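You operate a simulated robot arm through the tools that you are given. There is no shell and no other tool.

You are at the controls of a simulated robot arm. One attempt, no reset.

## Task
Set the hub motor's speed limit to 260 rpm.
Fine: drive switch on with the throttle at 0; throttle at 3; turn the limit dial till the display shows it; throttle to 0, then drive off.

It is judged by the outcome, as a careful person would: the job done as asked, and still so three seconds after it is handed in. It fails if anything else is knocked over, pushed out of place, dropped, spilled or broken.

## Robot
A 6-joint arm with a fingered hand, fixed in place. Base frame: the origin is on the floor under the middle of its stand, x ahead of it, y to its left, z up. Readings come in mm, degrees, newtons and seconds.
With the tool pointing down near the work surface it reaches from about 240 to 680 mm from the base axis. Its first joint turns from -166.0 to 166.0 degrees. Payload 4 kg.
The TCP is the grasp point between the finger pads, 26 mm short of the fingertips. In the tool frame z runs along the fingers and y along their closing line. The gripper opens to 148 mm; its body begins 73 mm behind the TCP. The gripper is a hand of 3 fingers: y runs from the thumb to the fingers, the wrist lies at [0, 0, -239] in the tool frame, and closing takes about 1.5 s.
Orientation is that of the tool frame in the base frame, as [roll, pitch, yaw] about the fixed x, y, z axes, in that order (R = Rz(yaw) Ry(pitch) Rx(roll)). With the fingers straight down and closing along the base's y, the tool's x points along the base's -x, its y along +y and its z along -z.

## Interface
- The arm moves only by the tool step_arm. Its argument "rows" is a list of rows, each a list of 6 numbers: the turn, a rotation vector about the tool's x, y, z in degrees, then the shift along the tool's x, y, z in cm. In form: [[ax, ay, az, tx, ty, tz], ...]. A call has 1 to 20 rows; each row is the pose to reach, as a shift and turn from the pose commanded when the call began, along the tool's axes at that moment. "gripper" is the finger opening in cm, from 0 to 14.8, set as the call begins (left out, the last holds). A row lasts 0.2 s, in which the tool goes at most 50 mm and 8.6 degrees; a call with a longer step from one row to the next is refused whole, and so is a gripper value outside its range. Where a pose cannot be reached the arm comes as near as it can. A force on the tool above 40 N (or 10 N above the force at the start of the call, whichever is more), or a blocked arm, ends the call early, and 0.2 s more pass. The fingers move at their own pace (about 153 mm/s each) and stop on an object; they squeeze with about 27 N. The grip force told is the motor's: it shows also when the fingers shut on nothing. Time passes only in rows, and 0.2 s behind the last, so rows that repeat a pose let the fingers close. The reply holds the time, the measured pose of the TCP, the force on the tool along the base axes, the opening and the grip force, in the units named above and with some noise, with the torque about the TCP (base axes, N m) and any sound that the robot's microphone picked up.
- Cameras (640 x 400 px; columns grow to the right, rows downward): "scene" is fixed at [400.4, 500, 1512.2]; the picture's right is [-0.89, 0.45, 0.00], its down [0.40, 0.81, -0.43] and it looks along [-0.19, -0.38, -0.90] (base axes); focal length 279 px, centre (320, 200). "wrist" rides on the gripper at [68, -39, -90] in the tool frame; the picture's right is [0.50, 0.87, 0.00], its down [-0.66, 0.38, -0.65] and it looks along [-0.57, 0.33, 0.76] (tool axes); focal length 222 px, centre (320, 200). There is no depth. A picture from a camera that has moved, and an enlarged one, comes with that camera's place and axes in the base frame and with its lens.
- capture(camera): a new picture of that camera. It takes no simulated time.
- move_column(by): moves the trunk up (or, below 0, down) by that many mm; the arm rides with it, the base frame stays. It gives what a move gives, with no picture.
- finger_targets(finger1, finger2, thumb_bend): sets how far each is bent, from 0 (flat) to 100 (curled in); at 30 the hand is open as for a grip, at 70 the pads meet at the TCP. One left out holds its place. A second passes; each finger stops where it meets its share of the squeeze, and holds until it gets a number again. A gripper value or a shape takes the hand back. It gives what a move gives, with no picture; readings hold the bend of each and the force on the fingers (four entries, about 0 where the hand has none), thumb and palm.
- set_grasp(shape): the hand has 3 fingers and takes this shape, open, in about a second: jaw (thumb against the fingers, like two jaws); tri (thumb and two fingers); tip (a fingertip pinch); poke (one finger out to press); point (the index stretched); flat (the hand flat); cup (the hand cupped); fist (a fist). The gripper value then closes the fingers along that shape, each until it touches; the sizes above hold for jaw. It gives what a move gives, with no picture.
- close_up(camera, box): a new picture of the part [left, top, right, bottom] of that camera's present view, enlarged. It takes no simulated time.
- hand_in(): hands the job in; it is judged then, once.

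Nothing tells you positions but the pictures and the camera data. Unless the task says otherwise, let go and move clear before handing in.

The tools are called after "Emit:" as a command line: name --pt "numbers of a row" for each row, then --argument value for the rest, lists and objects as JSON in quotes. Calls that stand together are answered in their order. step_arm: Moves the arm, as the interface text tells. Its arguments: {"type":"object","properties":{"rows":{"type":"array","items":{"type":"array","items":{"type":"number"}}},"gripper":{"type":"number"}},"required":["rows"]} The other tools are called the same way: move_column (by) moves the trunk up or down; set_grasp (shape) gives the hand a shape; finger_targets (finger1, finger2, thumb_bend) moves the fingers one by one; capture (camera) takes a picture; close_up (camera, box) takes an enlarged picture of a part of a camera's view; hand_in () hands the job in.

At the start:

```text
t: 0.0
ee_pos: [428.8, 132.4, 1075.5]
tool_rot: [-180.0, -0.1, 180.0]
wrist_force: [0.2, -0.2, -0.1]
torque: [0.01, 0.0, 0.04]
finger_gap: 148.0
gripper_force: 0.0
shape: jaw
bend: [30.0, 30.0, 30.0]
finger forces: [0.0, 0.0, 0.0, 0.0, 0.0, 0.0]
trunk travel left (down, up): [-200.0, 117.0]
```

scene: 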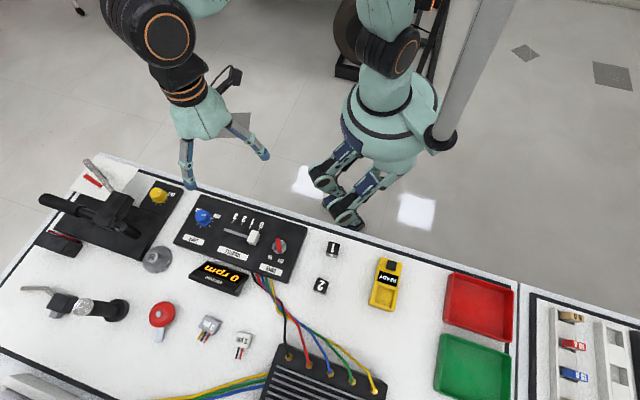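
wrist: 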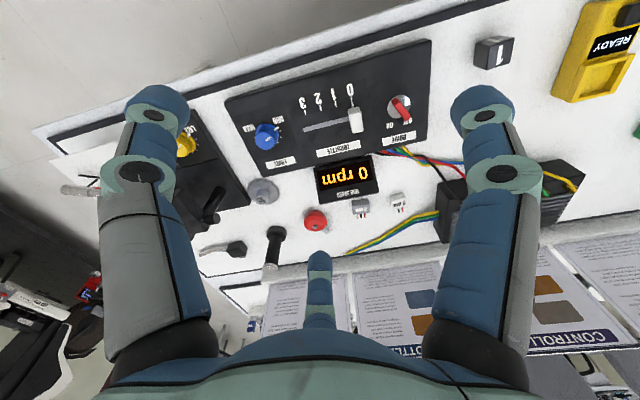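

I see a bench with a control panel: a blue limit dial, a throttle slider (0–3), a red drive switch, and an rpm display. I'll look closer before moving.

Emit:
close_up --camera "scene" --box '[160, 180, 320, 300]'

Emit:
close_up --camera "wrist" --box '[220, 40, 440, 220]'

Emit:
close_up --camera "scene" --box '[0, 120, 320, 400]'

```text
3.33 times, centred on (240, 240) of scene
camera zoom: at [400.4, 500.0, 1512.2], right [-0.89, 0.45, 0.0], down [0.4, 0.81, -0.43], along [-0.19, -0.38, -0.9], focal length 931 px, centre (587, 67)
```

zoom: 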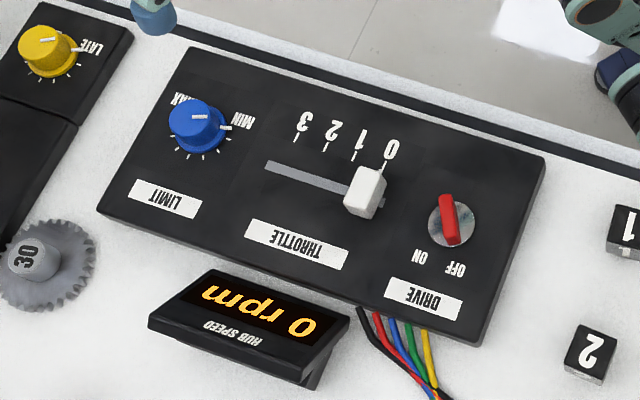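

```text
2.22 times, centred on (330, 130) of wrist
camera zoom: at [361.4, 93.0, 1167.1], right [-0.5, 0.87, 0.0], down [0.66, 0.38, 0.65], along [0.57, 0.33, -0.76], focal length 494 px, centre (298, 356)
```

zoom: 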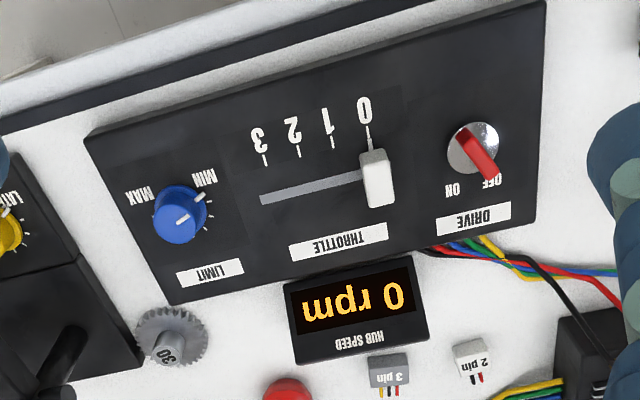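

```text
1.43 times, centred on (160, 260) of scene
camera zoom: at [400.4, 500.0, 1512.2], right [-0.89, 0.45, 0.0], down [0.4, 0.81, -0.43], along [-0.19, -0.38, -0.9], focal length 399 px, centre (549, 114)
```

zoom: 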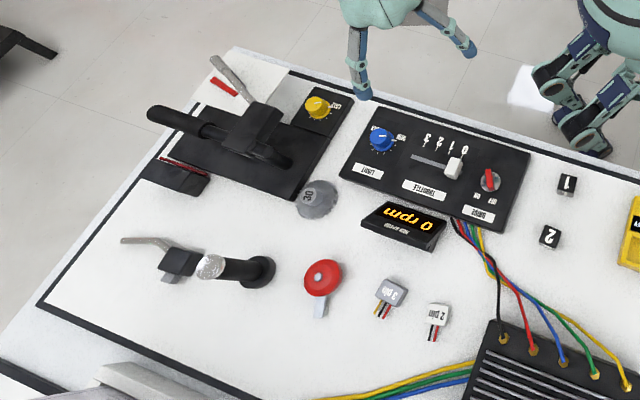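

The panel is rotated about 45° in the base frame, with the switch near (404, 266), the throttle knob near (455, 215) and the dial near (559, 100), all at z≈790. I'll try the hand shapes up here, clear of everything, to see what they look like.

Emit:
set_grasp --shape "tip"

Emit:
capture --camera "wrist"

Emit:
capture --camera "scene"

Emit:
set_grasp --shape "poke"

Emit:
capture --camera "wrist"

Emit:
capture --camera "scene"

```text
t: 0.9
ee_pos: [429.6, 132.4, 1074.8]
tool_rot: [-180.0, 0.1, 180.0]
wrist_force: [-0.1, -0.6, 0.2]
torque: [0.02, 0.0, 0.03]
finger_gap: 147.7
gripper_force: 0.0
shape: tip
bend: [30.0, 30.0, 30.0]
finger forces: [0.0, 0.0, 0.1, 0.0, 0.0, 0.0]
trunk travel left (down, up): [-200.0, 117.0]
```

```text
taken
camera wrist: at [361.4, 93.0, 1167.1], right [-0.5, 0.87, 0.0], down [0.66, 0.38, 0.65], along [0.57, 0.33, -0.76], focal length 222 px, centre (320, 200)
```

wrist: 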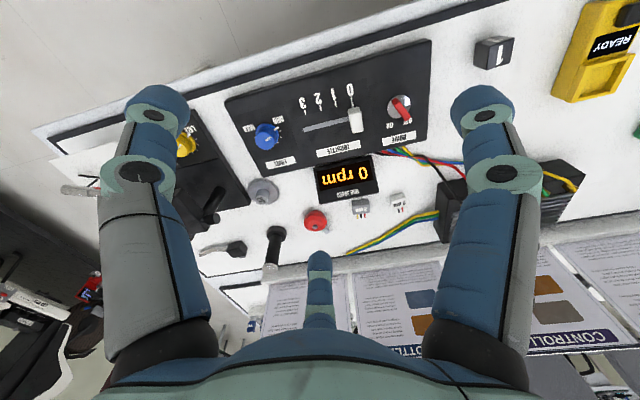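

```text
taken
```

scene: 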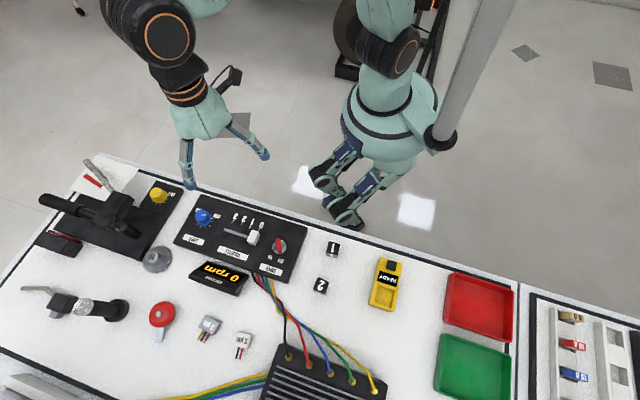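

```text
t: 1.8
ee_pos: [429.8, 131.9, 1074.9]
tool_rot: [-180.0, 0.1, -180.0]
wrist_force: [0.9, 0.4, -0.4]
torque: [-0.01, 0.02, -0.02]
finger_gap: 0.1
gripper_force: 0.0
shape: poke
bend: [100.0, 100.0, 40.0]
finger forces: [0.1, 0.1, 0.1, 0.1, 0.0, 0.0]
trunk travel left (down, up): [-200.0, 117.0]
```

```text
taken
camera wrist: at [361.4, 93.0, 1167.1], right [-0.5, 0.87, 0.0], down [0.66, 0.38, 0.65], along [0.57, 0.33, -0.76], focal length 222 px, centre (320, 200)
```

wrist: 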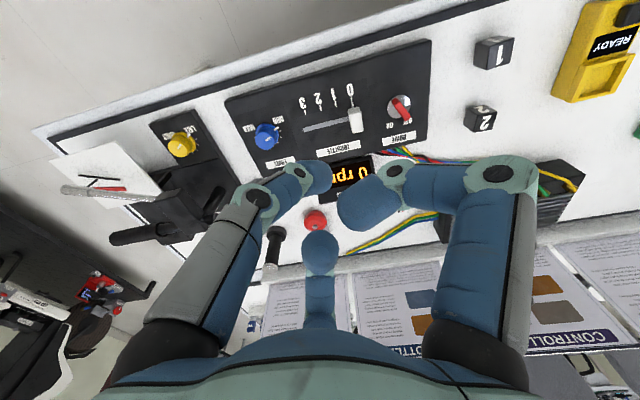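

```text
taken
```

scene: 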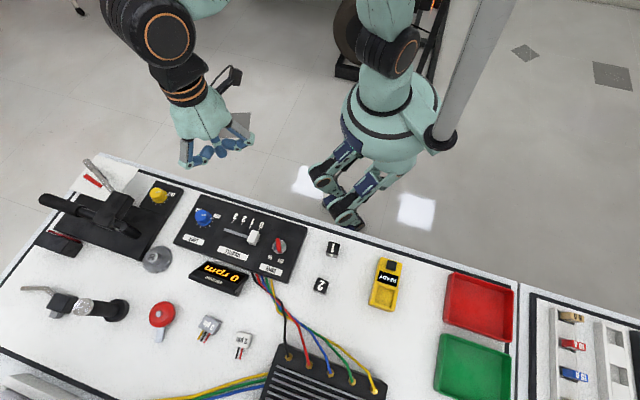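

I'll look closely at which digit stays out in this shape.

Emit:
close_up --camera "scene" --box '[140, 80, 300, 200]'

Emit:
set_grasp --shape "point"

Emit:
capture --camera "wrist"

Emit:
close_up --camera "scene" --box '[140, 80, 300, 200]'

Emit:
set_grasp --shape "tri"

Emit:
capture --camera "wrist"

```text
3.33 times, centred on (220, 140) of scene
camera zoom: at [400.4, 500.0, 1512.2], right [-0.89, 0.45, 0.0], down [0.4, 0.81, -0.43], along [-0.19, -0.38, -0.9], focal length 931 px, centre (653, 400)
```

zoom: 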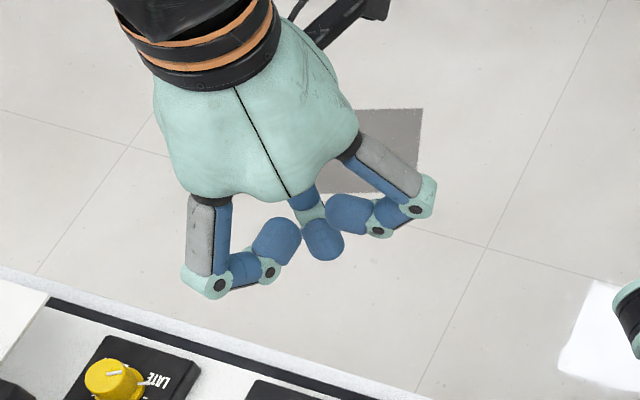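

```text
t: 2.7
ee_pos: [430.0, 130.7, 1076.3]
tool_rot: [-180.0, 0.0, -180.0]
wrist_force: [0.2, 0.5, -0.7]
torque: [0.03, -0.02, -0.01]
finger_gap: 142.0
gripper_force: 0.1
shape: point
bend: [70.0, 100.0, 86.0]
finger forces: [0.1, 0.0, 0.1, 0.1, 0.0, 0.1]
trunk travel left (down, up): [-200.0, 117.0]
```

```text
taken
camera wrist: at [361.4, 93.0, 1167.1], right [-0.5, 0.87, 0.0], down [0.66, 0.38, 0.65], along [0.57, 0.33, -0.76], focal length 222 px, centre (320, 200)
```

wrist: 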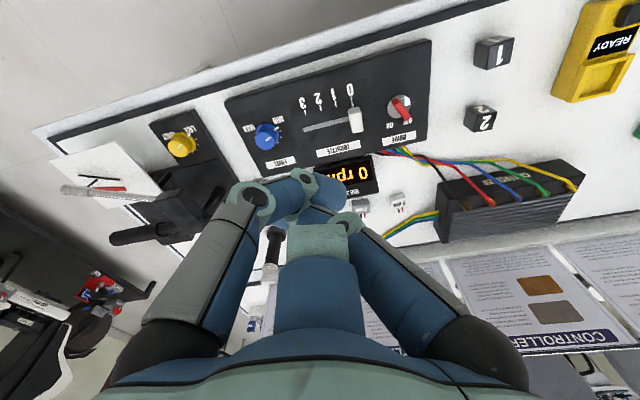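

```text
3.33 times, centred on (220, 140) of scene
camera zoom: at [400.4, 500.0, 1512.2], right [-0.89, 0.45, 0.0], down [0.4, 0.81, -0.43], along [-0.19, -0.38, -0.9], focal length 931 px, centre (653, 400)
```

zoom: 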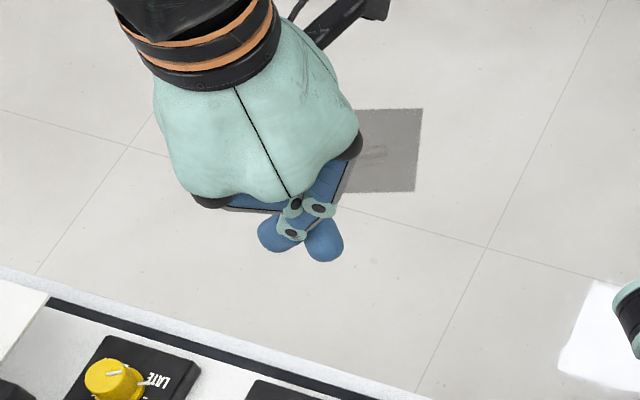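

```text
t: 3.6
ee_pos: [430.9, 131.8, 1075.5]
tool_rot: [-180.0, 0.0, -179.9]
wrist_force: [0.9, 0.2, 0.3]
torque: [-0.01, 0.0, 0.01]
finger_gap: 147.9
gripper_force: 0.1
shape: tri
bend: [30.0, 30.0, 30.0]
finger forces: [0.0, 0.1, 0.0, 0.0, 0.1, 0.1]
trunk travel left (down, up): [-200.0, 117.0]
```

```text
taken
camera wrist: at [361.4, 93.0, 1167.1], right [-0.5, 0.87, 0.0], down [0.66, 0.38, 0.65], along [0.57, 0.33, -0.76], focal length 222 px, centre (320, 200)
```

wrist: 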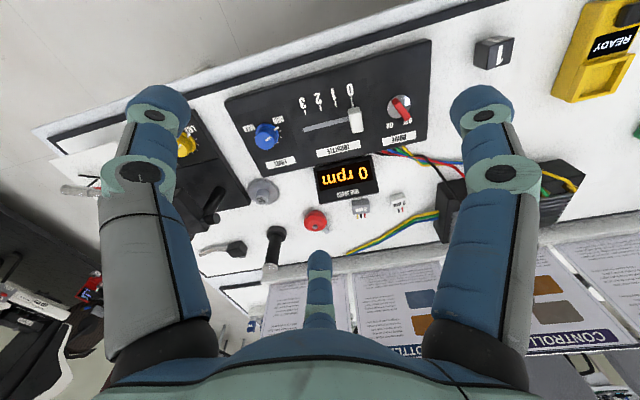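

The "tri" shape is a three-digit 120° grip, which suits the dial. Next I move above the switch to view it and the throttle closely.

Emit:
step_arm --pt "0 0 0 0.5 2.7 3.1" --pt "0 0 0 1.0 5.4 6.2" --pt "0 0 0 1.6 8.1 9.3" --pt "0 0 0 2.1 10.8 12.4" --pt "0 0 0 2.6 13.4 15.5"

Emit:
capture --camera "wrist"

Emit:
capture --camera "scene"

```text
t: 4.8
ee_pos: [404.7, 265.1, 921.5]
tool_rot: [180.0, 0.1, -180.0]
wrist_force: [0.0, -0.5, 0.0]
torque: [-0.01, -0.01, 0.01]
finger_gap: 147.8
gripper_force: 0.2
shape: tri
bend: [30.0, 30.0, 30.0]
finger forces: [0.1, 0.1, 0.0, 0.0, 0.0, 0.0]
trunk travel left (down, up): [-200.0, 117.0]
```

```text
taken
camera wrist: at [337.1, 226.9, 1011.6], right [-0.5, 0.87, 0.0], down [0.65, 0.38, 0.65], along [0.57, 0.33, -0.76], focal length 222 px, centre (320, 200)
```

wrist: 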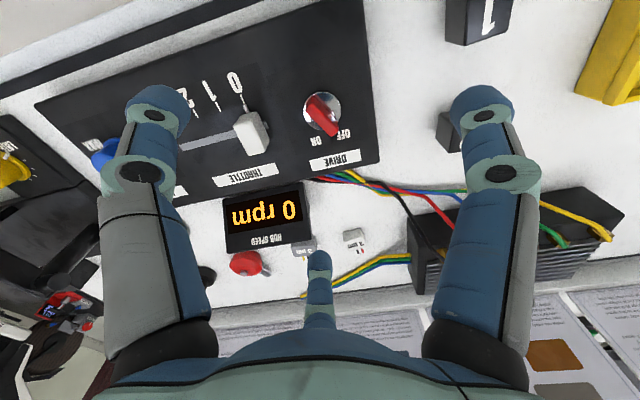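

```text
taken
```

scene: 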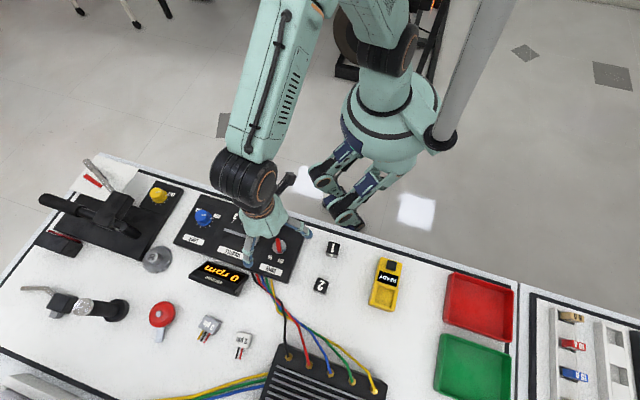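

Emit:
close_up --camera "wrist" --box '[270, 70, 390, 180]'

Emit:
close_up --camera "wrist" --box '[160, 60, 320, 190]'

Emit:
close_up --camera "scene" --box '[220, 200, 320, 280]'

```text
3.64 times, centred on (330, 125) of wrist
camera zoom: at [337.1, 226.9, 1011.6], right [-0.5, 0.87, 0.0], down [0.65, 0.38, 0.65], along [0.57, 0.33, -0.76], focal length 808 px, centre (284, 473)
```

zoom: 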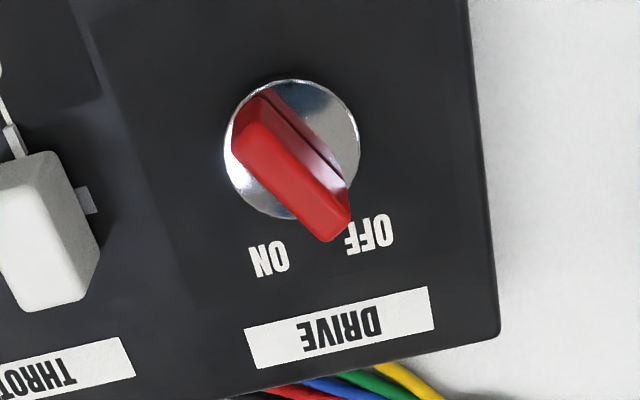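

```text
3.08 times, centred on (240, 125) of wrist
camera zoom: at [337.1, 226.9, 1011.6], right [-0.5, 0.87, 0.0], down [0.65, 0.38, 0.65], along [0.57, 0.33, -0.76], focal length 684 px, centre (566, 431)
```

zoom: 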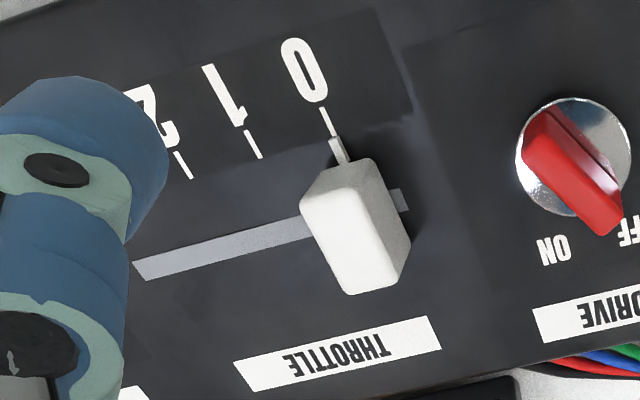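

```text
5.00 times, centred on (270, 240) of scene
camera zoom: at [400.4, 500.0, 1512.2], right [-0.89, 0.45, 0.0], down [0.4, 0.81, -0.43], along [-0.19, -0.38, -0.9], focal length 1397 px, centre (570, 0)
```

zoom: 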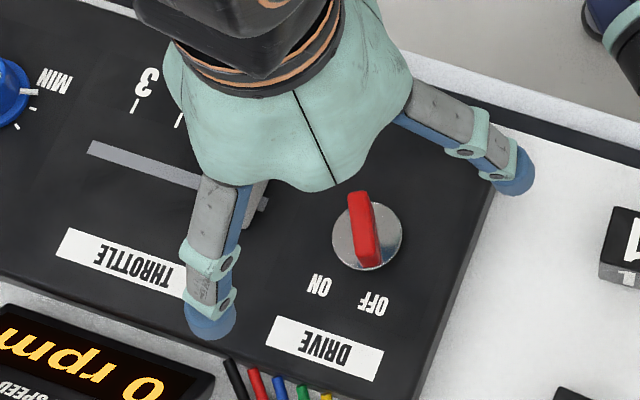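

The switch is a red bar knob about 38 mm long with its top near z≈808. It points at OFF (about 76° in base) and ON is about 60° clockwise from above. I'll turn the hand to line up with the bar and narrow the grip while still well above it.

Emit:
step_arm --pt "0 0 -8.4 0 0 0" --pt "0 0 -16.8 0 0 0" --pt "0 0 -25.2 0 0 0" --pt "0 0 -33.6 0 0 0" --pt "0 0 -42 0 0 0" --pt "0 0 -50.4 0 0 0" --pt "0 0 -58.8 0 0 0" --pt "0 0 -67.2 0 0 0" --pt "0 0 -75.6 0 0 0" --pt "0 0 -75.6 0 0 0" --gripper 8

Emit:
capture --camera "wrist"

Emit:
close_up --camera "scene" --box '[160, 150, 340, 285]'

```text
t: 7.0
ee_pos: [404.8, 266.5, 919.4]
tool_rot: [-180.0, 0.0, -104.3]
wrist_force: [1.0, 0.8, 0.2]
torque: [0.0, -0.03, -0.02]
finger_gap: 80.6
gripper_force: 0.0
shape: tri
bend: [34.0, 34.0, 70.0]
finger forces: [0.1, 0.0, 0.0, 0.0, 0.0, 0.0]
trunk travel left (down, up): [-200.0, 117.0]
```

```text
taken
camera wrist: at [424.2, 191.0, 1012.0], right [-0.96, -0.27, 0.0], down [-0.2, 0.73, 0.65], along [-0.18, 0.63, -0.76], focal length 222 px, centre (320, 200)
```

wrist: 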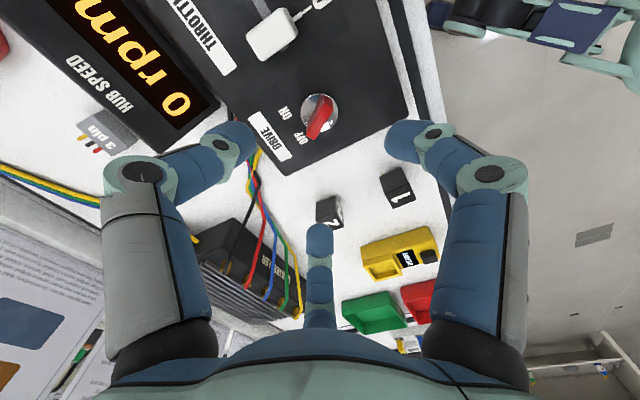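

```text
2.96 times, centred on (250, 218) of scene
camera zoom: at [400.4, 500.0, 1512.2], right [-0.89, 0.45, 0.0], down [0.4, 0.81, -0.43], along [-0.19, -0.38, -0.9], focal length 828 px, centre (527, 148)
```

zoom: 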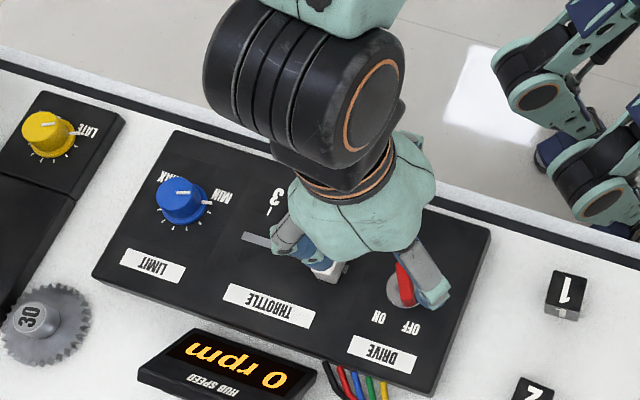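

Emit:
close_up --camera "wrist" --box '[270, 70, 370, 170]'

```text
4.00 times, centred on (320, 120) of wrist
camera zoom: at [424.2, 191.0, 1012.0], right [-0.96, -0.27, 0.0], down [-0.2, 0.73, 0.65], along [-0.18, 0.63, -0.76], focal length 888 px, centre (320, 520)
```

zoom: 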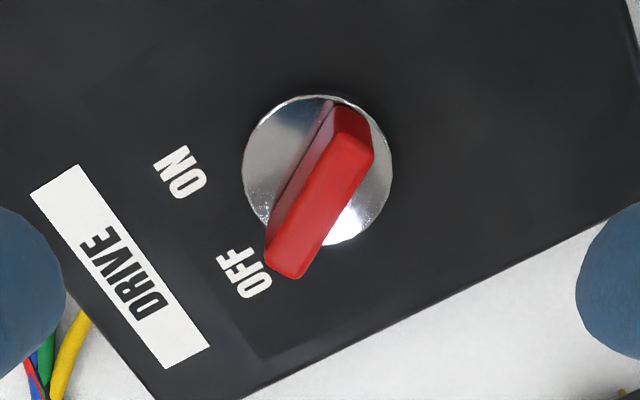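

The hand is centred over the switch and its x axis lies along the bar within a few degrees. I'll lower it to just above gripping height and check.

Emit:
step_arm --pt "0 0 0 0 0.1 3.3" --pt "0 0 0 0 0.15 6.6" --pt "0 0 0 0 0.15 8.6" --pt "0 0 0 0 0.15 9.3"

Emit:
capture --camera "wrist"

Emit:
close_up --camera "scene" --box '[160, 170, 340, 305]'

```text
t: 8.0
ee_pos: [402.9, 266.4, 825.5]
tool_rot: [-180.0, 0.1, -104.4]
wrist_force: [0.2, -0.8, -0.5]
torque: [0.03, 0.02, 0.01]
finger_gap: 81.1
gripper_force: 0.1
shape: tri
bend: [34.0, 34.0, 70.0]
finger forces: [0.0, 0.1, 0.1, 0.0, 0.0, 0.0]
trunk travel left (down, up): [-200.0, 117.0]
```

```text
taken
camera wrist: at [423.2, 191.6, 918.7], right [-0.96, -0.27, 0.0], down [-0.2, 0.73, 0.65], along [-0.18, 0.63, -0.76], focal length 222 px, centre (320, 200)
```

wrist: 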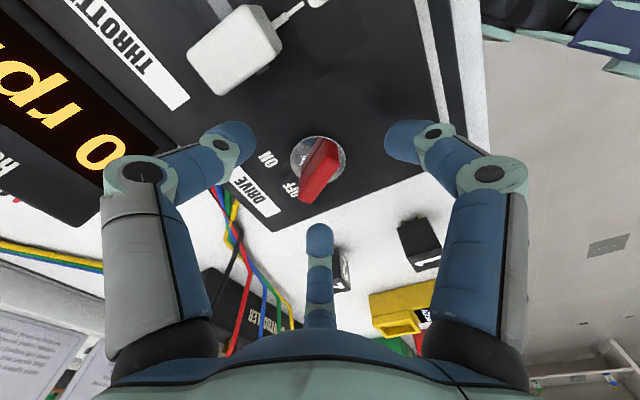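

```text
2.96 times, centred on (250, 238) of scene
camera zoom: at [400.4, 500.0, 1512.2], right [-0.89, 0.45, 0.0], down [0.4, 0.81, -0.43], along [-0.19, -0.38, -0.9], focal length 828 px, centre (527, 89)
```

zoom: 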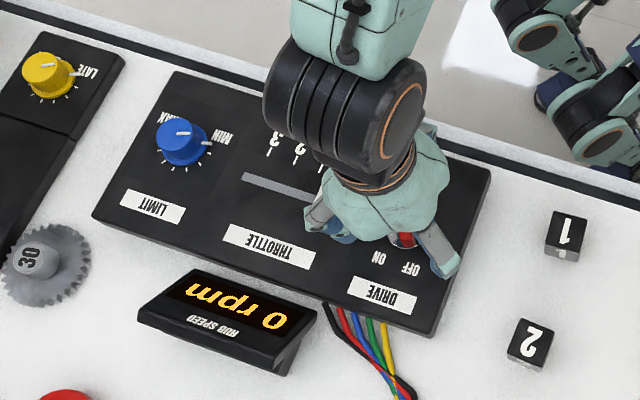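

Aligned over the bar with nothing touching. I'll go down about 6 mm more and close on the bar.

Emit:
step_arm --pt "0 0 0 0 0 0.3" --pt "0 0 0 0 0 0.6"

Emit:
step_arm --pt "0 0 0 0 0 0" --pt "0 0 0 0 0 0" --pt "0 0 0 0 0 0" --pt "0 0 0 0 0 0" --pt "0 0 0 0 0 0" --gripper 3

Emit:
capture --camera "wrist"

```text
t: 8.6
ee_pos: [403.4, 266.7, 822.1]
tool_rot: [-180.0, -0.1, -104.5]
wrist_force: [-0.2, 0.0, 0.3]
torque: [0.01, -0.01, 0.01]
finger_gap: 80.7
gripper_force: 0.0
shape: tri
bend: [34.0, 34.0, 70.0]
finger forces: [0.0, 0.0, 0.0, 0.1, 0.1, 0.0]
trunk travel left (down, up): [-200.0, 117.0]
```

```text
t: 9.8
ee_pos: [403.0, 268.1, 821.8]
tool_rot: [-180.0, 0.1, -104.4]
wrist_force: [-0.7, 0.2, -0.7]
torque: [-0.01, -0.03, 0.03]
finger_gap: 30.4
gripper_force: 0.0
shape: tri
bend: [75.0, 75.0, 70.0]
finger forces: [0.1, 0.1, 0.0, 0.1, 0.1, 0.0]
trunk travel left (down, up): [-200.0, 117.0]
```

```text
taken
camera wrist: at [422.9, 191.8, 913.3], right [-0.96, -0.27, 0.0], down [-0.2, 0.73, 0.65], along [-0.18, 0.63, -0.76], focal length 222 px, centre (320, 200)
```

wrist: 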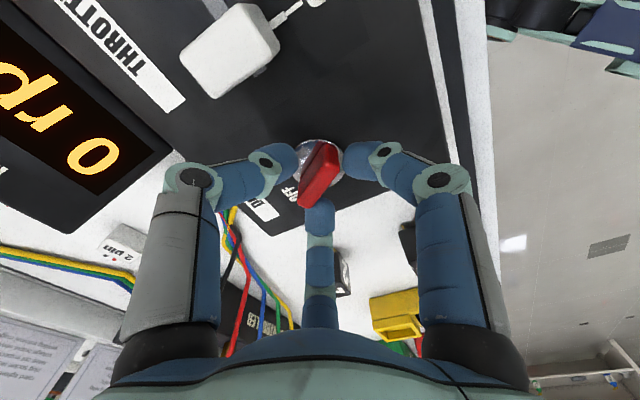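

The three digits now surround the bar. Closing fully to grip it.

Emit:
step_arm --pt "0 0 0 0 0 0" --pt "0 0 0 0 0 0" --pt "0 0 0 0 0 0" --pt "0 0 0 0 0 0" --gripper 0

Emit:
close_up --camera "wrist" --box '[220, 80, 420, 230]'

Emit:
close_up --camera "scene" --box '[160, 170, 340, 305]'

```text
t: 10.8
ee_pos: [403.6, 267.6, 821.1]
tool_rot: [-179.9, 0.0, -104.4]
wrist_force: [0.3, -0.4, -5.4]
torque: [-0.02, -0.11, 0.0]
finger_gap: 10.9
gripper_force: 26.8
shape: tri
bend: [76.0, 75.0, 70.0]
finger forces: [18.5, 19.1, 0.0, 0.0, 27.3, 0.0]
trunk travel left (down, up): [-200.0, 117.0]
```

```text
2.67 times, centred on (320, 155) of wrist
camera zoom: at [423.0, 191.9, 913.0], right [-0.96, -0.27, 0.0], down [-0.2, 0.73, 0.65], along [-0.18, 0.63, -0.76], focal length 592 px, centre (320, 320)
```

zoom: 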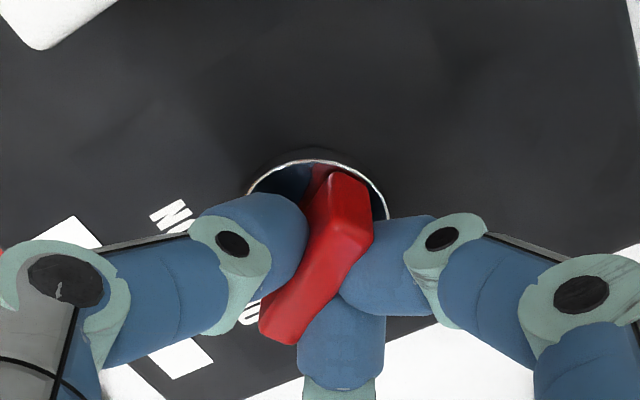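

```text
2.96 times, centred on (250, 238) of scene
camera zoom: at [400.4, 500.0, 1512.2], right [-0.89, 0.45, 0.0], down [0.4, 0.81, -0.43], along [-0.19, -0.38, -0.9], focal length 828 px, centre (527, 89)
```

zoom: 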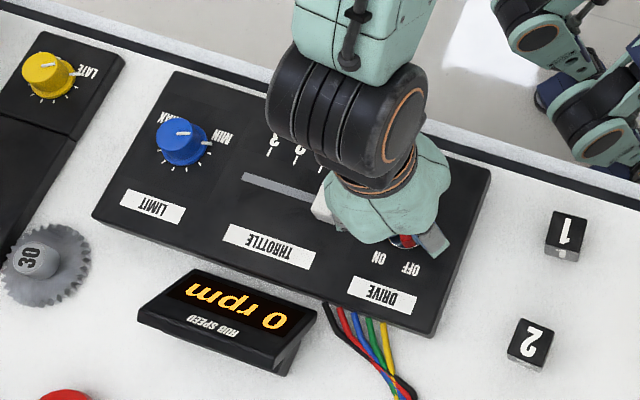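

The bar is held cleanly between the thumb and two fingers. Now I turn it clockwise (seen from above) towards ON.

Emit:
step_arm --pt "0 0 5 0 0 0" --pt "0 0 10 0 0 0" --pt "0 0 15 0 0 0" --pt "0 0 20 0 0 0" --pt "0 0 25 0 0 0" --pt "0 0 30 0 0 0" --pt "0 0 35 0 0 0" --pt "0 0 40 0 0 0"

Emit:
capture --camera "wrist"

Emit:
close_up --camera "scene" --box '[160, 170, 340, 305]'

```text
t: 12.6
ee_pos: [403.6, 267.2, 821.2]
tool_rot: [179.9, 0.0, -144.5]
wrist_force: [4.9, 9.4, -4.6]
torque: [0.03, -0.16, 0.02]
finger_gap: 10.6
gripper_force: 27.0
shape: tri
bend: [76.0, 75.0, 70.0]
finger forces: [20.9, 22.7, 0.0, 0.1, 25.7, 0.0]
trunk travel left (down, up): [-200.0, 117.0]
```

```text
taken
camera wrist: at [369.5, 196.0, 912.9], right [-0.91, 0.41, 0.0], down [0.31, 0.69, 0.65], along [0.27, 0.59, -0.76], focal length 222 px, centre (320, 200)
```

wrist: 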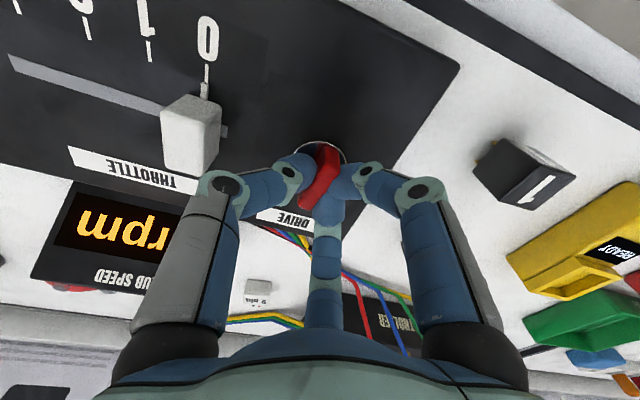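

```text
2.96 times, centred on (250, 238) of scene
camera zoom: at [400.4, 500.0, 1512.2], right [-0.89, 0.45, 0.0], down [0.4, 0.81, -0.43], along [-0.19, -0.38, -0.9], focal length 828 px, centre (527, 89)
```

zoom: 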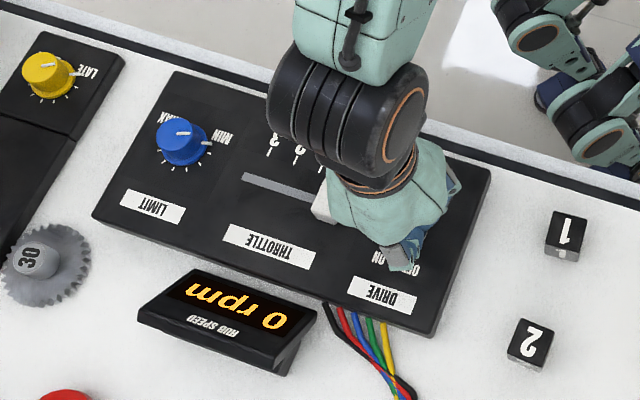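

The bar is following the hand. Another 20° should bring it to ON.

Emit:
step_arm --pt "0 0 4 0 0 0" --pt "0 0 8 0 0 0" --pt "0 0 12 0 0 0" --pt "0 0 16 0 0 0" --pt "0 0 20 0 0 0" --pt "0 0 20 0 0 0"

Emit:
capture --camera "wrist"

Emit:
close_up --camera "wrist" --box '[220, 80, 420, 230]'

```text
t: 14.0
ee_pos: [402.7, 266.8, 820.6]
tool_rot: [179.9, 0.1, -164.5]
wrist_force: [2.5, 11.1, 1.1]
torque: [0.11, -0.09, 0.04]
finger_gap: 10.0
gripper_force: 26.7
shape: tri
bend: [75.0, 75.0, 70.0]
finger forces: [24.4, 25.9, 0.1, 0.0, 24.9, 0.0]
trunk travel left (down, up): [-200.0, 117.0]
```

```text
taken
camera wrist: at [347.5, 211.2, 912.6], right [-0.71, 0.7, 0.0], down [0.53, 0.54, 0.65], along [0.46, 0.47, -0.76], focal length 222 px, centre (320, 200)
```

wrist: 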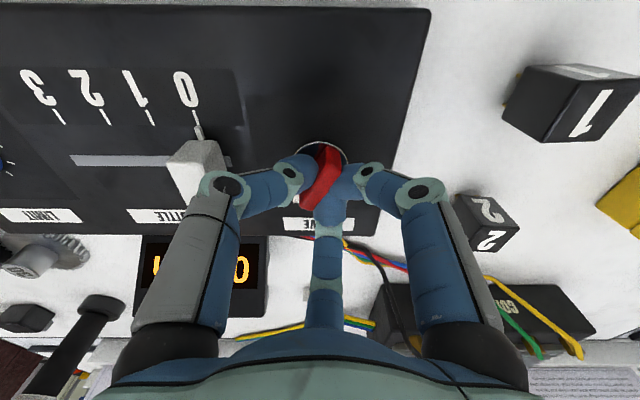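

```text
2.67 times, centred on (320, 155) of wrist
camera zoom: at [347.5, 211.2, 912.6], right [-0.71, 0.7, 0.0], down [0.53, 0.54, 0.65], along [0.46, 0.47, -0.76], focal length 592 px, centre (320, 320)
```

zoom: 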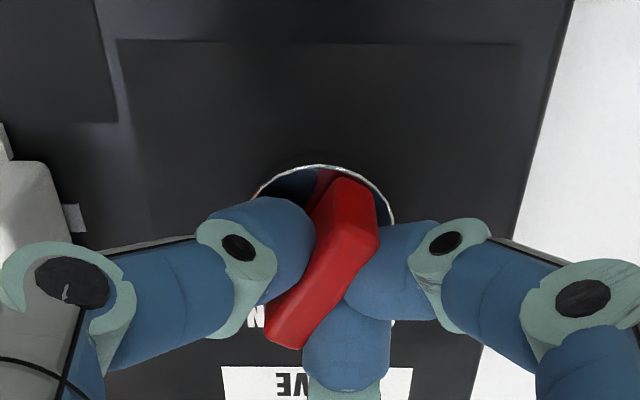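

Emit:
step_arm --pt "0 0 3 0 0 0" --pt "0 0 6 0 0 0" --pt "0 0 6 0 0 0"

Emit:
close_up --camera "wrist" --box '[220, 80, 420, 230]'

```text
t: 14.8
ee_pos: [402.6, 265.5, 820.2]
tool_rot: [-180.0, 0.0, -170.4]
wrist_force: [8.7, 9.5, 1.4]
torque: [0.1, -0.19, 0.11]
finger_gap: 10.3
gripper_force: 26.8
shape: tri
bend: [75.0, 75.0, 70.0]
finger forces: [24.3, 26.5, 0.0, 0.1, 26.0, 0.0]
trunk travel left (down, up): [-200.0, 117.0]
```

```text
2.67 times, centred on (320, 155) of wrist
camera zoom: at [341.9, 217.1, 912.5], right [-0.64, 0.77, 0.0], down [0.58, 0.48, 0.65], along [0.5, 0.42, -0.76], focal length 592 px, centre (320, 320)
```

zoom: 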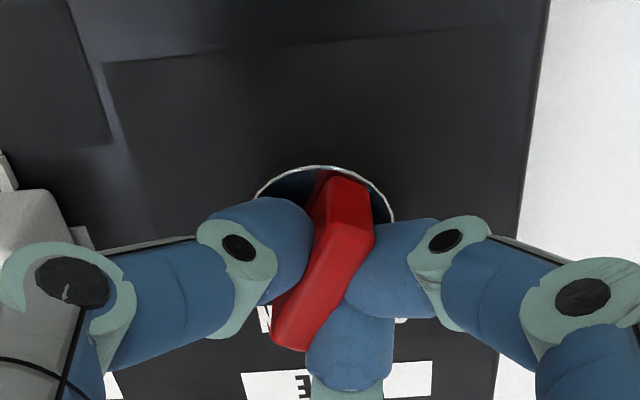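

The bar now lags the hand slightly and the torque has risen, so it is probably at its stop. I'll release, rise and check.

Emit:
step_arm --pt "0 0 0 0 0 0" --pt "0 0 0 0 0 0" --pt "0 0 0 0 0 0" --gripper 7

Emit:
step_arm --pt "0 0 0 0 0 -2" --pt "0 0 0 0 0 -5" --pt "0 0 0 0 0 -8"

Emit:
capture --camera "wrist"

Emit:
close_up --camera "wrist" --box '[260, 70, 380, 170]'

```text
t: 15.6
ee_pos: [402.1, 265.6, 821.1]
tool_rot: [-180.0, 0.0, -170.3]
wrist_force: [0.4, 0.8, -0.6]
torque: [-0.03, -0.01, 0.02]
finger_gap: 69.6
gripper_force: 0.1
shape: tri
bend: [38.0, 38.0, 70.0]
finger forces: [0.0, 0.1, 0.1, 0.0, 0.0, 0.0]
trunk travel left (down, up): [-200.0, 117.0]
```

```text
t: 16.4
ee_pos: [403.6, 264.7, 900.5]
tool_rot: [-180.0, 0.0, -170.4]
wrist_force: [-0.5, 0.5, -0.2]
torque: [-0.01, 0.01, 0.0]
finger_gap: 69.7
gripper_force: 0.0
shape: tri
bend: [38.0, 38.0, 70.0]
finger forces: [0.0, 0.1, 0.0, 0.0, 0.0, 0.0]
trunk travel left (down, up): [-200.0, 117.0]
```

```text
taken
camera wrist: at [341.2, 215.8, 991.7], right [-0.64, 0.77, 0.0], down [0.58, 0.48, 0.65], along [0.5, 0.42, -0.76], focal length 222 px, centre (320, 200)
```

wrist: 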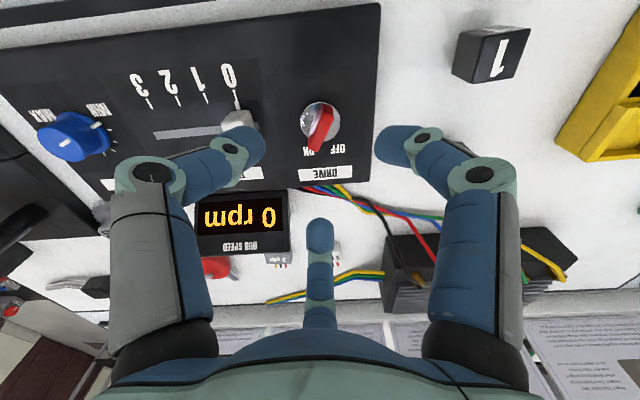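

```text
4.00 times, centred on (320, 120) of wrist
camera zoom: at [341.2, 215.8, 991.7], right [-0.64, 0.77, 0.0], down [0.58, 0.48, 0.65], along [0.5, 0.42, -0.76], focal length 888 px, centre (320, 520)
```

zoom: 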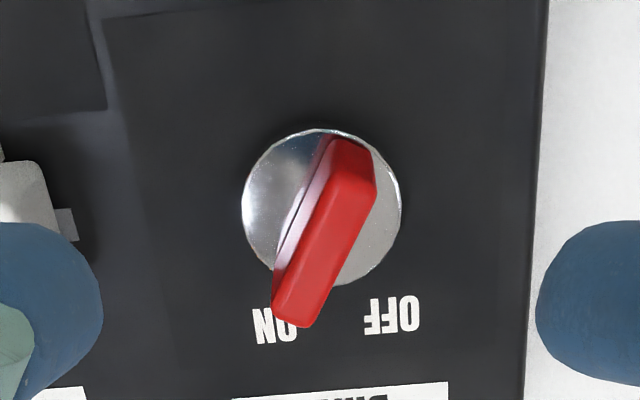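

The lever points squarely at ON and the display is lit at 0 rpm. Next I move above the throttle knob, turning the hand square to the slot.

Emit:
step_arm --pt "0 0 -7 -0.83 -1.1 0" --pt "0 0 -14 -1.65 -2.2 0" --pt "0 0 -21 -2.48 -3.3 0" --pt "0 0 -28 -3.3 -4.4 0" --pt "0 0 -35.3 -4.13 -5.57 0" --pt "0 0 -35.3 -4.13 -5.57 0"

Emit:
capture --camera "wrist"

Emit:
close_up --camera "wrist" --box '[250, 60, 390, 180]'

Emit:
close_up --camera "scene" --box '[160, 170, 340, 305]'

```text
t: 17.8
ee_pos: [452.3, 217.7, 901.1]
tool_rot: [180.0, 0.0, -135.0]
wrist_force: [-0.8, -0.8, -0.8]
torque: [-0.03, -0.02, -0.02]
finger_gap: 69.5
gripper_force: 0.0
shape: tri
bend: [38.0, 38.0, 70.0]
finger forces: [0.0, 0.0, 0.0, 0.0, 0.0, 0.0]
trunk travel left (down, up): [-200.0, 117.0]
```

```text
taken
camera wrist: at [431.0, 142.3, 992.6], right [-0.97, 0.26, 0.0], down [0.2, 0.73, 0.65], along [0.17, 0.63, -0.76], focal length 222 px, centre (320, 200)
```

wrist: 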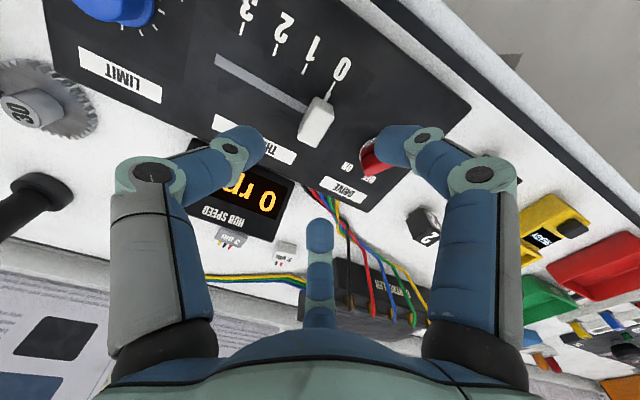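

```text
3.33 times, centred on (320, 120) of wrist
camera zoom: at [431.0, 142.3, 992.6], right [-0.97, 0.26, 0.0], down [0.2, 0.73, 0.65], along [0.17, 0.63, -0.76], focal length 740 px, centre (320, 467)
```

zoom: 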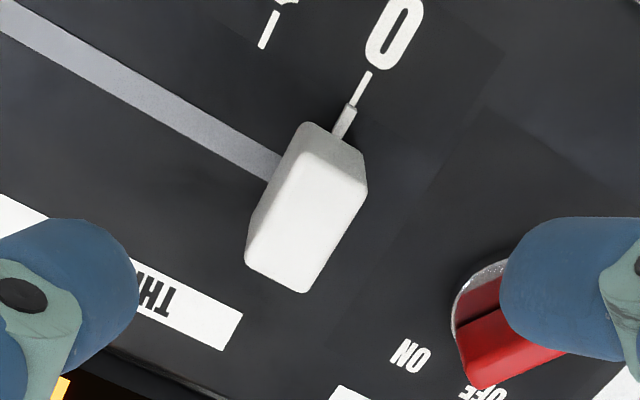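

```text
2.96 times, centred on (250, 238) of scene
camera zoom: at [400.4, 500.0, 1512.2], right [-0.89, 0.45, 0.0], down [0.4, 0.81, -0.43], along [-0.19, -0.38, -0.9], focal length 828 px, centre (527, 89)
```

zoom: 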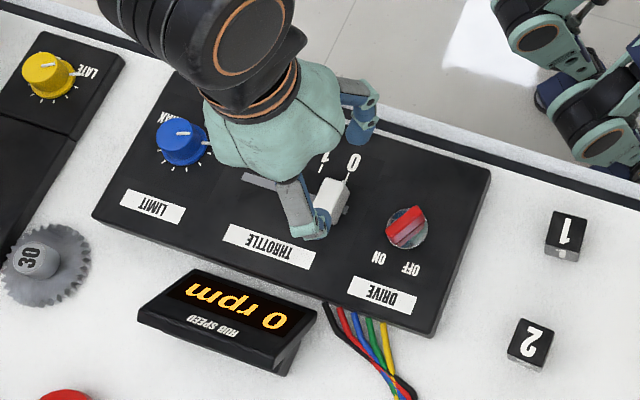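

The knob is roughly 18×34 mm with its top near z≈813, and is slightly to the "3" side of my hand. I'll correct by a few millimetres and descend around it.

Emit:
step_arm --pt "0 0 0 0.2 -0.55 0" --pt "0 0 0 0.2 -0.55 3" --pt "0 0 0 0.2 -0.55 6"

Emit:
capture --camera "wrist"

Emit:
close_up --camera "wrist" --box '[220, 80, 420, 230]'

```text
t: 18.6
ee_pos: [457.6, 211.4, 838.7]
tool_rot: [-179.9, 0.0, -135.1]
wrist_force: [0.2, 0.4, -0.8]
torque: [0.01, 0.02, -0.02]
finger_gap: 69.5
gripper_force: 0.1
shape: tri
bend: [38.0, 38.0, 70.0]
finger forces: [0.1, 0.0, 0.1, 0.1, 0.0, 0.0]
trunk travel left (down, up): [-200.0, 117.0]
```

```text
taken
camera wrist: at [436.2, 136.2, 931.6], right [-0.97, 0.26, 0.0], down [0.2, 0.73, 0.65], along [0.17, 0.63, -0.76], focal length 222 px, centre (320, 200)
```

wrist: 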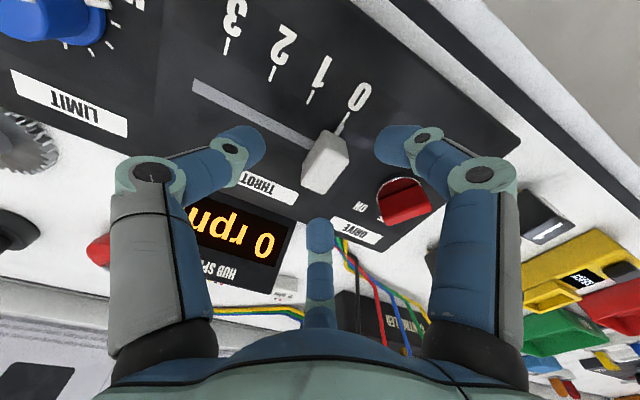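

```text
2.67 times, centred on (320, 155) of wrist
camera zoom: at [436.2, 136.2, 931.6], right [-0.97, 0.26, 0.0], down [0.2, 0.73, 0.65], along [0.17, 0.63, -0.76], focal length 592 px, centre (320, 320)
```

zoom: 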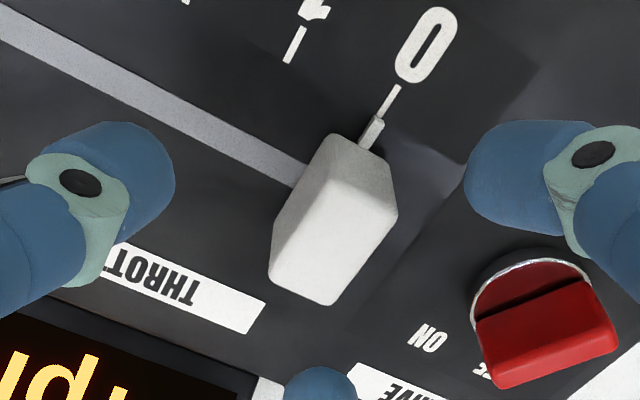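

Well centred; I shift 3 mm along the knob's long side and go down to gripping height, then close.

Emit:
step_arm --pt "0 0 0 0.3 0 0.7" --pt "0 0 0 0.3 0 1.4" --pt "0 0 0 0.3 0 1.9"

Emit:
step_arm --pt "0 0 0 0 0 0" --pt "0 0 0 0 0 0" --pt "0 0 0 0 0 0" --pt "0 0 0 0 0 0" --pt "0 0 0 0 0 0" --gripper 0.5

Emit:
capture --camera "wrist"

Emit:
close_up --camera "scene" --box '[160, 170, 340, 305]'

```text
t: 19.4
ee_pos: [453.5, 209.7, 821.3]
tool_rot: [-180.0, -0.1, -135.1]
wrist_force: [0.0, 0.5, 0.5]
torque: [-0.01, 0.0, 0.03]
finger_gap: 69.4
gripper_force: 0.0
shape: tri
bend: [38.0, 38.0, 70.0]
finger forces: [0.1, 0.1, 0.0, 0.0, 0.1, 0.0]
trunk travel left (down, up): [-200.0, 117.0]
```

```text
t: 20.6
ee_pos: [453.0, 210.4, 821.1]
tool_rot: [179.9, -0.1, -135.0]
wrist_force: [-5.6, -5.7, -8.4]
torque: [-0.17, 0.05, -0.03]
finger_gap: 20.0
gripper_force: 27.2
shape: tri
bend: [74.0, 77.0, 70.0]
finger forces: [21.1, 14.0, 0.0, 0.0, 26.6, 0.1]
trunk travel left (down, up): [-200.0, 117.0]
```

```text
taken
camera wrist: at [431.1, 134.5, 913.0], right [-0.97, 0.26, 0.0], down [0.2, 0.73, 0.65], along [0.17, 0.63, -0.76], focal length 222 px, centre (320, 200)
```

wrist: 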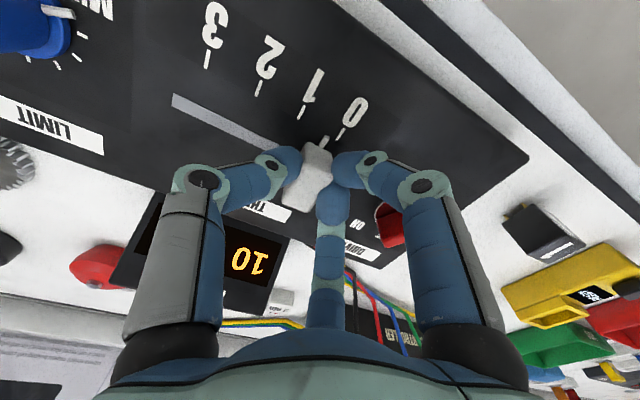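

```text
2.96 times, centred on (250, 238) of scene
camera zoom: at [400.4, 500.0, 1512.2], right [-0.89, 0.45, 0.0], down [0.4, 0.81, -0.43], along [-0.19, -0.38, -0.9], focal length 828 px, centre (527, 89)
```

zoom: 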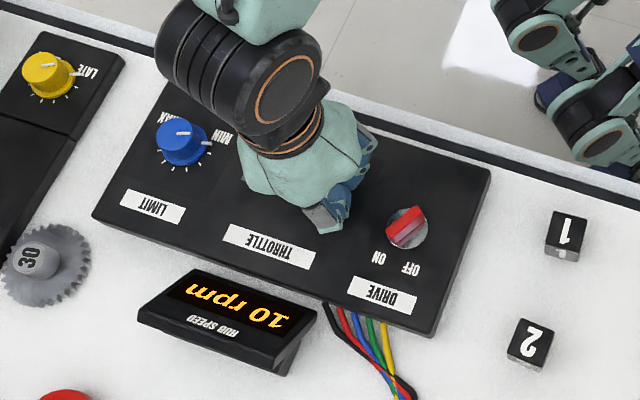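

The knob is gripped, and the display already reads 10 rpm, so the drive is live. I'll slide the throttle along the slot towards 3.

Emit:
step_arm --pt "0 0 0 0 -0.7 0" --pt "0 0 0 0 -1.4 0" --pt "0 0 0 0 -2.1 0" --pt "0 0 0 0 -2.8 0" --pt "0 0 0 0 -3.5 0" --pt "0 0 0 0 -4.2 0" --pt "0 0 0 0 -4.9 0" --pt "0 0 0 0 -5.6 0" --pt "0 0 0 0 -6.3 0" --pt "0 0 0 0 -6.8 0"

Emit:
capture --camera "wrist"

Emit:
close_up --camera "scene" --box '[160, 170, 340, 305]'

```text
t: 22.8
ee_pos: [501.7, 161.1, 822.9]
tool_rot: [179.9, 0.1, -135.2]
wrist_force: [-12.3, -11.7, -12.3]
torque: [-0.28, 0.14, -0.15]
finger_gap: 18.6
gripper_force: 27.1
shape: tri
bend: [73.0, 77.0, 70.0]
finger forces: [20.8, 14.4, 0.1, 0.0, 26.4, 0.0]
trunk travel left (down, up): [-200.0, 117.0]
```

```text
taken
camera wrist: at [480.3, 86.1, 913.6], right [-0.97, 0.26, 0.0], down [0.2, 0.73, 0.65], along [0.17, 0.63, -0.76], focal length 222 px, centre (320, 200)
```

wrist: 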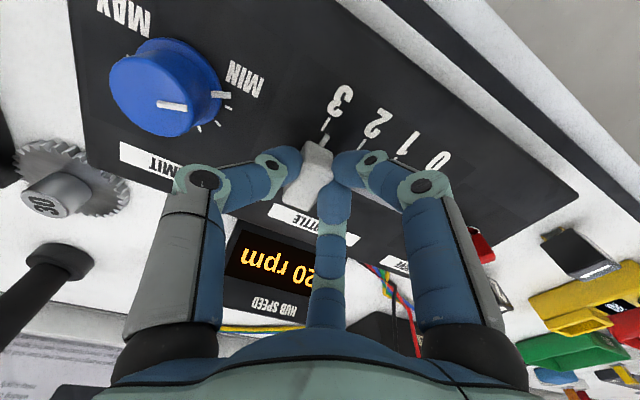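

```text
2.96 times, centred on (250, 238) of scene
camera zoom: at [400.4, 500.0, 1512.2], right [-0.89, 0.45, 0.0], down [0.4, 0.81, -0.43], along [-0.19, -0.38, -0.9], focal length 828 px, centre (527, 89)
```

zoom: 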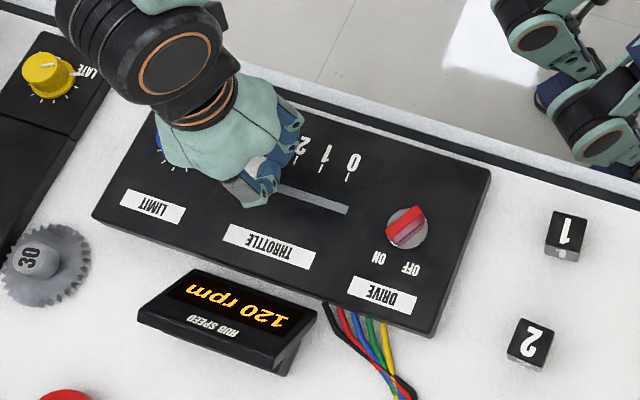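

Emit:
close_up --camera "wrist" --box '[270, 70, 390, 190]'

Emit:
close_up --camera "wrist" --box '[90, 0, 270, 150]'

```text
3.33 times, centred on (330, 130) of wrist
camera zoom: at [480.3, 86.1, 913.6], right [-0.97, 0.26, 0.0], down [0.2, 0.73, 0.65], along [0.17, 0.63, -0.76], focal length 740 px, centre (287, 433)
```

zoom: 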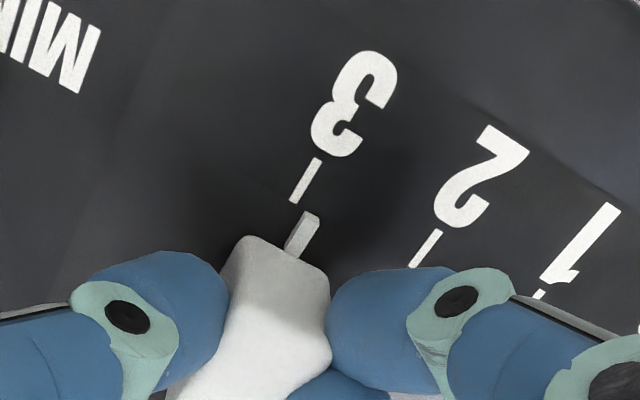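

```text
2.67 times, centred on (180, 75) of wrist
camera zoom: at [480.3, 86.1, 913.6], right [-0.97, 0.26, 0.0], down [0.2, 0.73, 0.65], along [0.17, 0.63, -0.76], focal length 592 px, centre (693, 533)
```

zoom: 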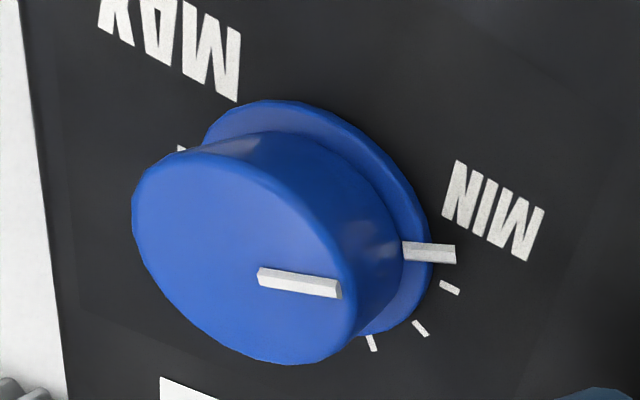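

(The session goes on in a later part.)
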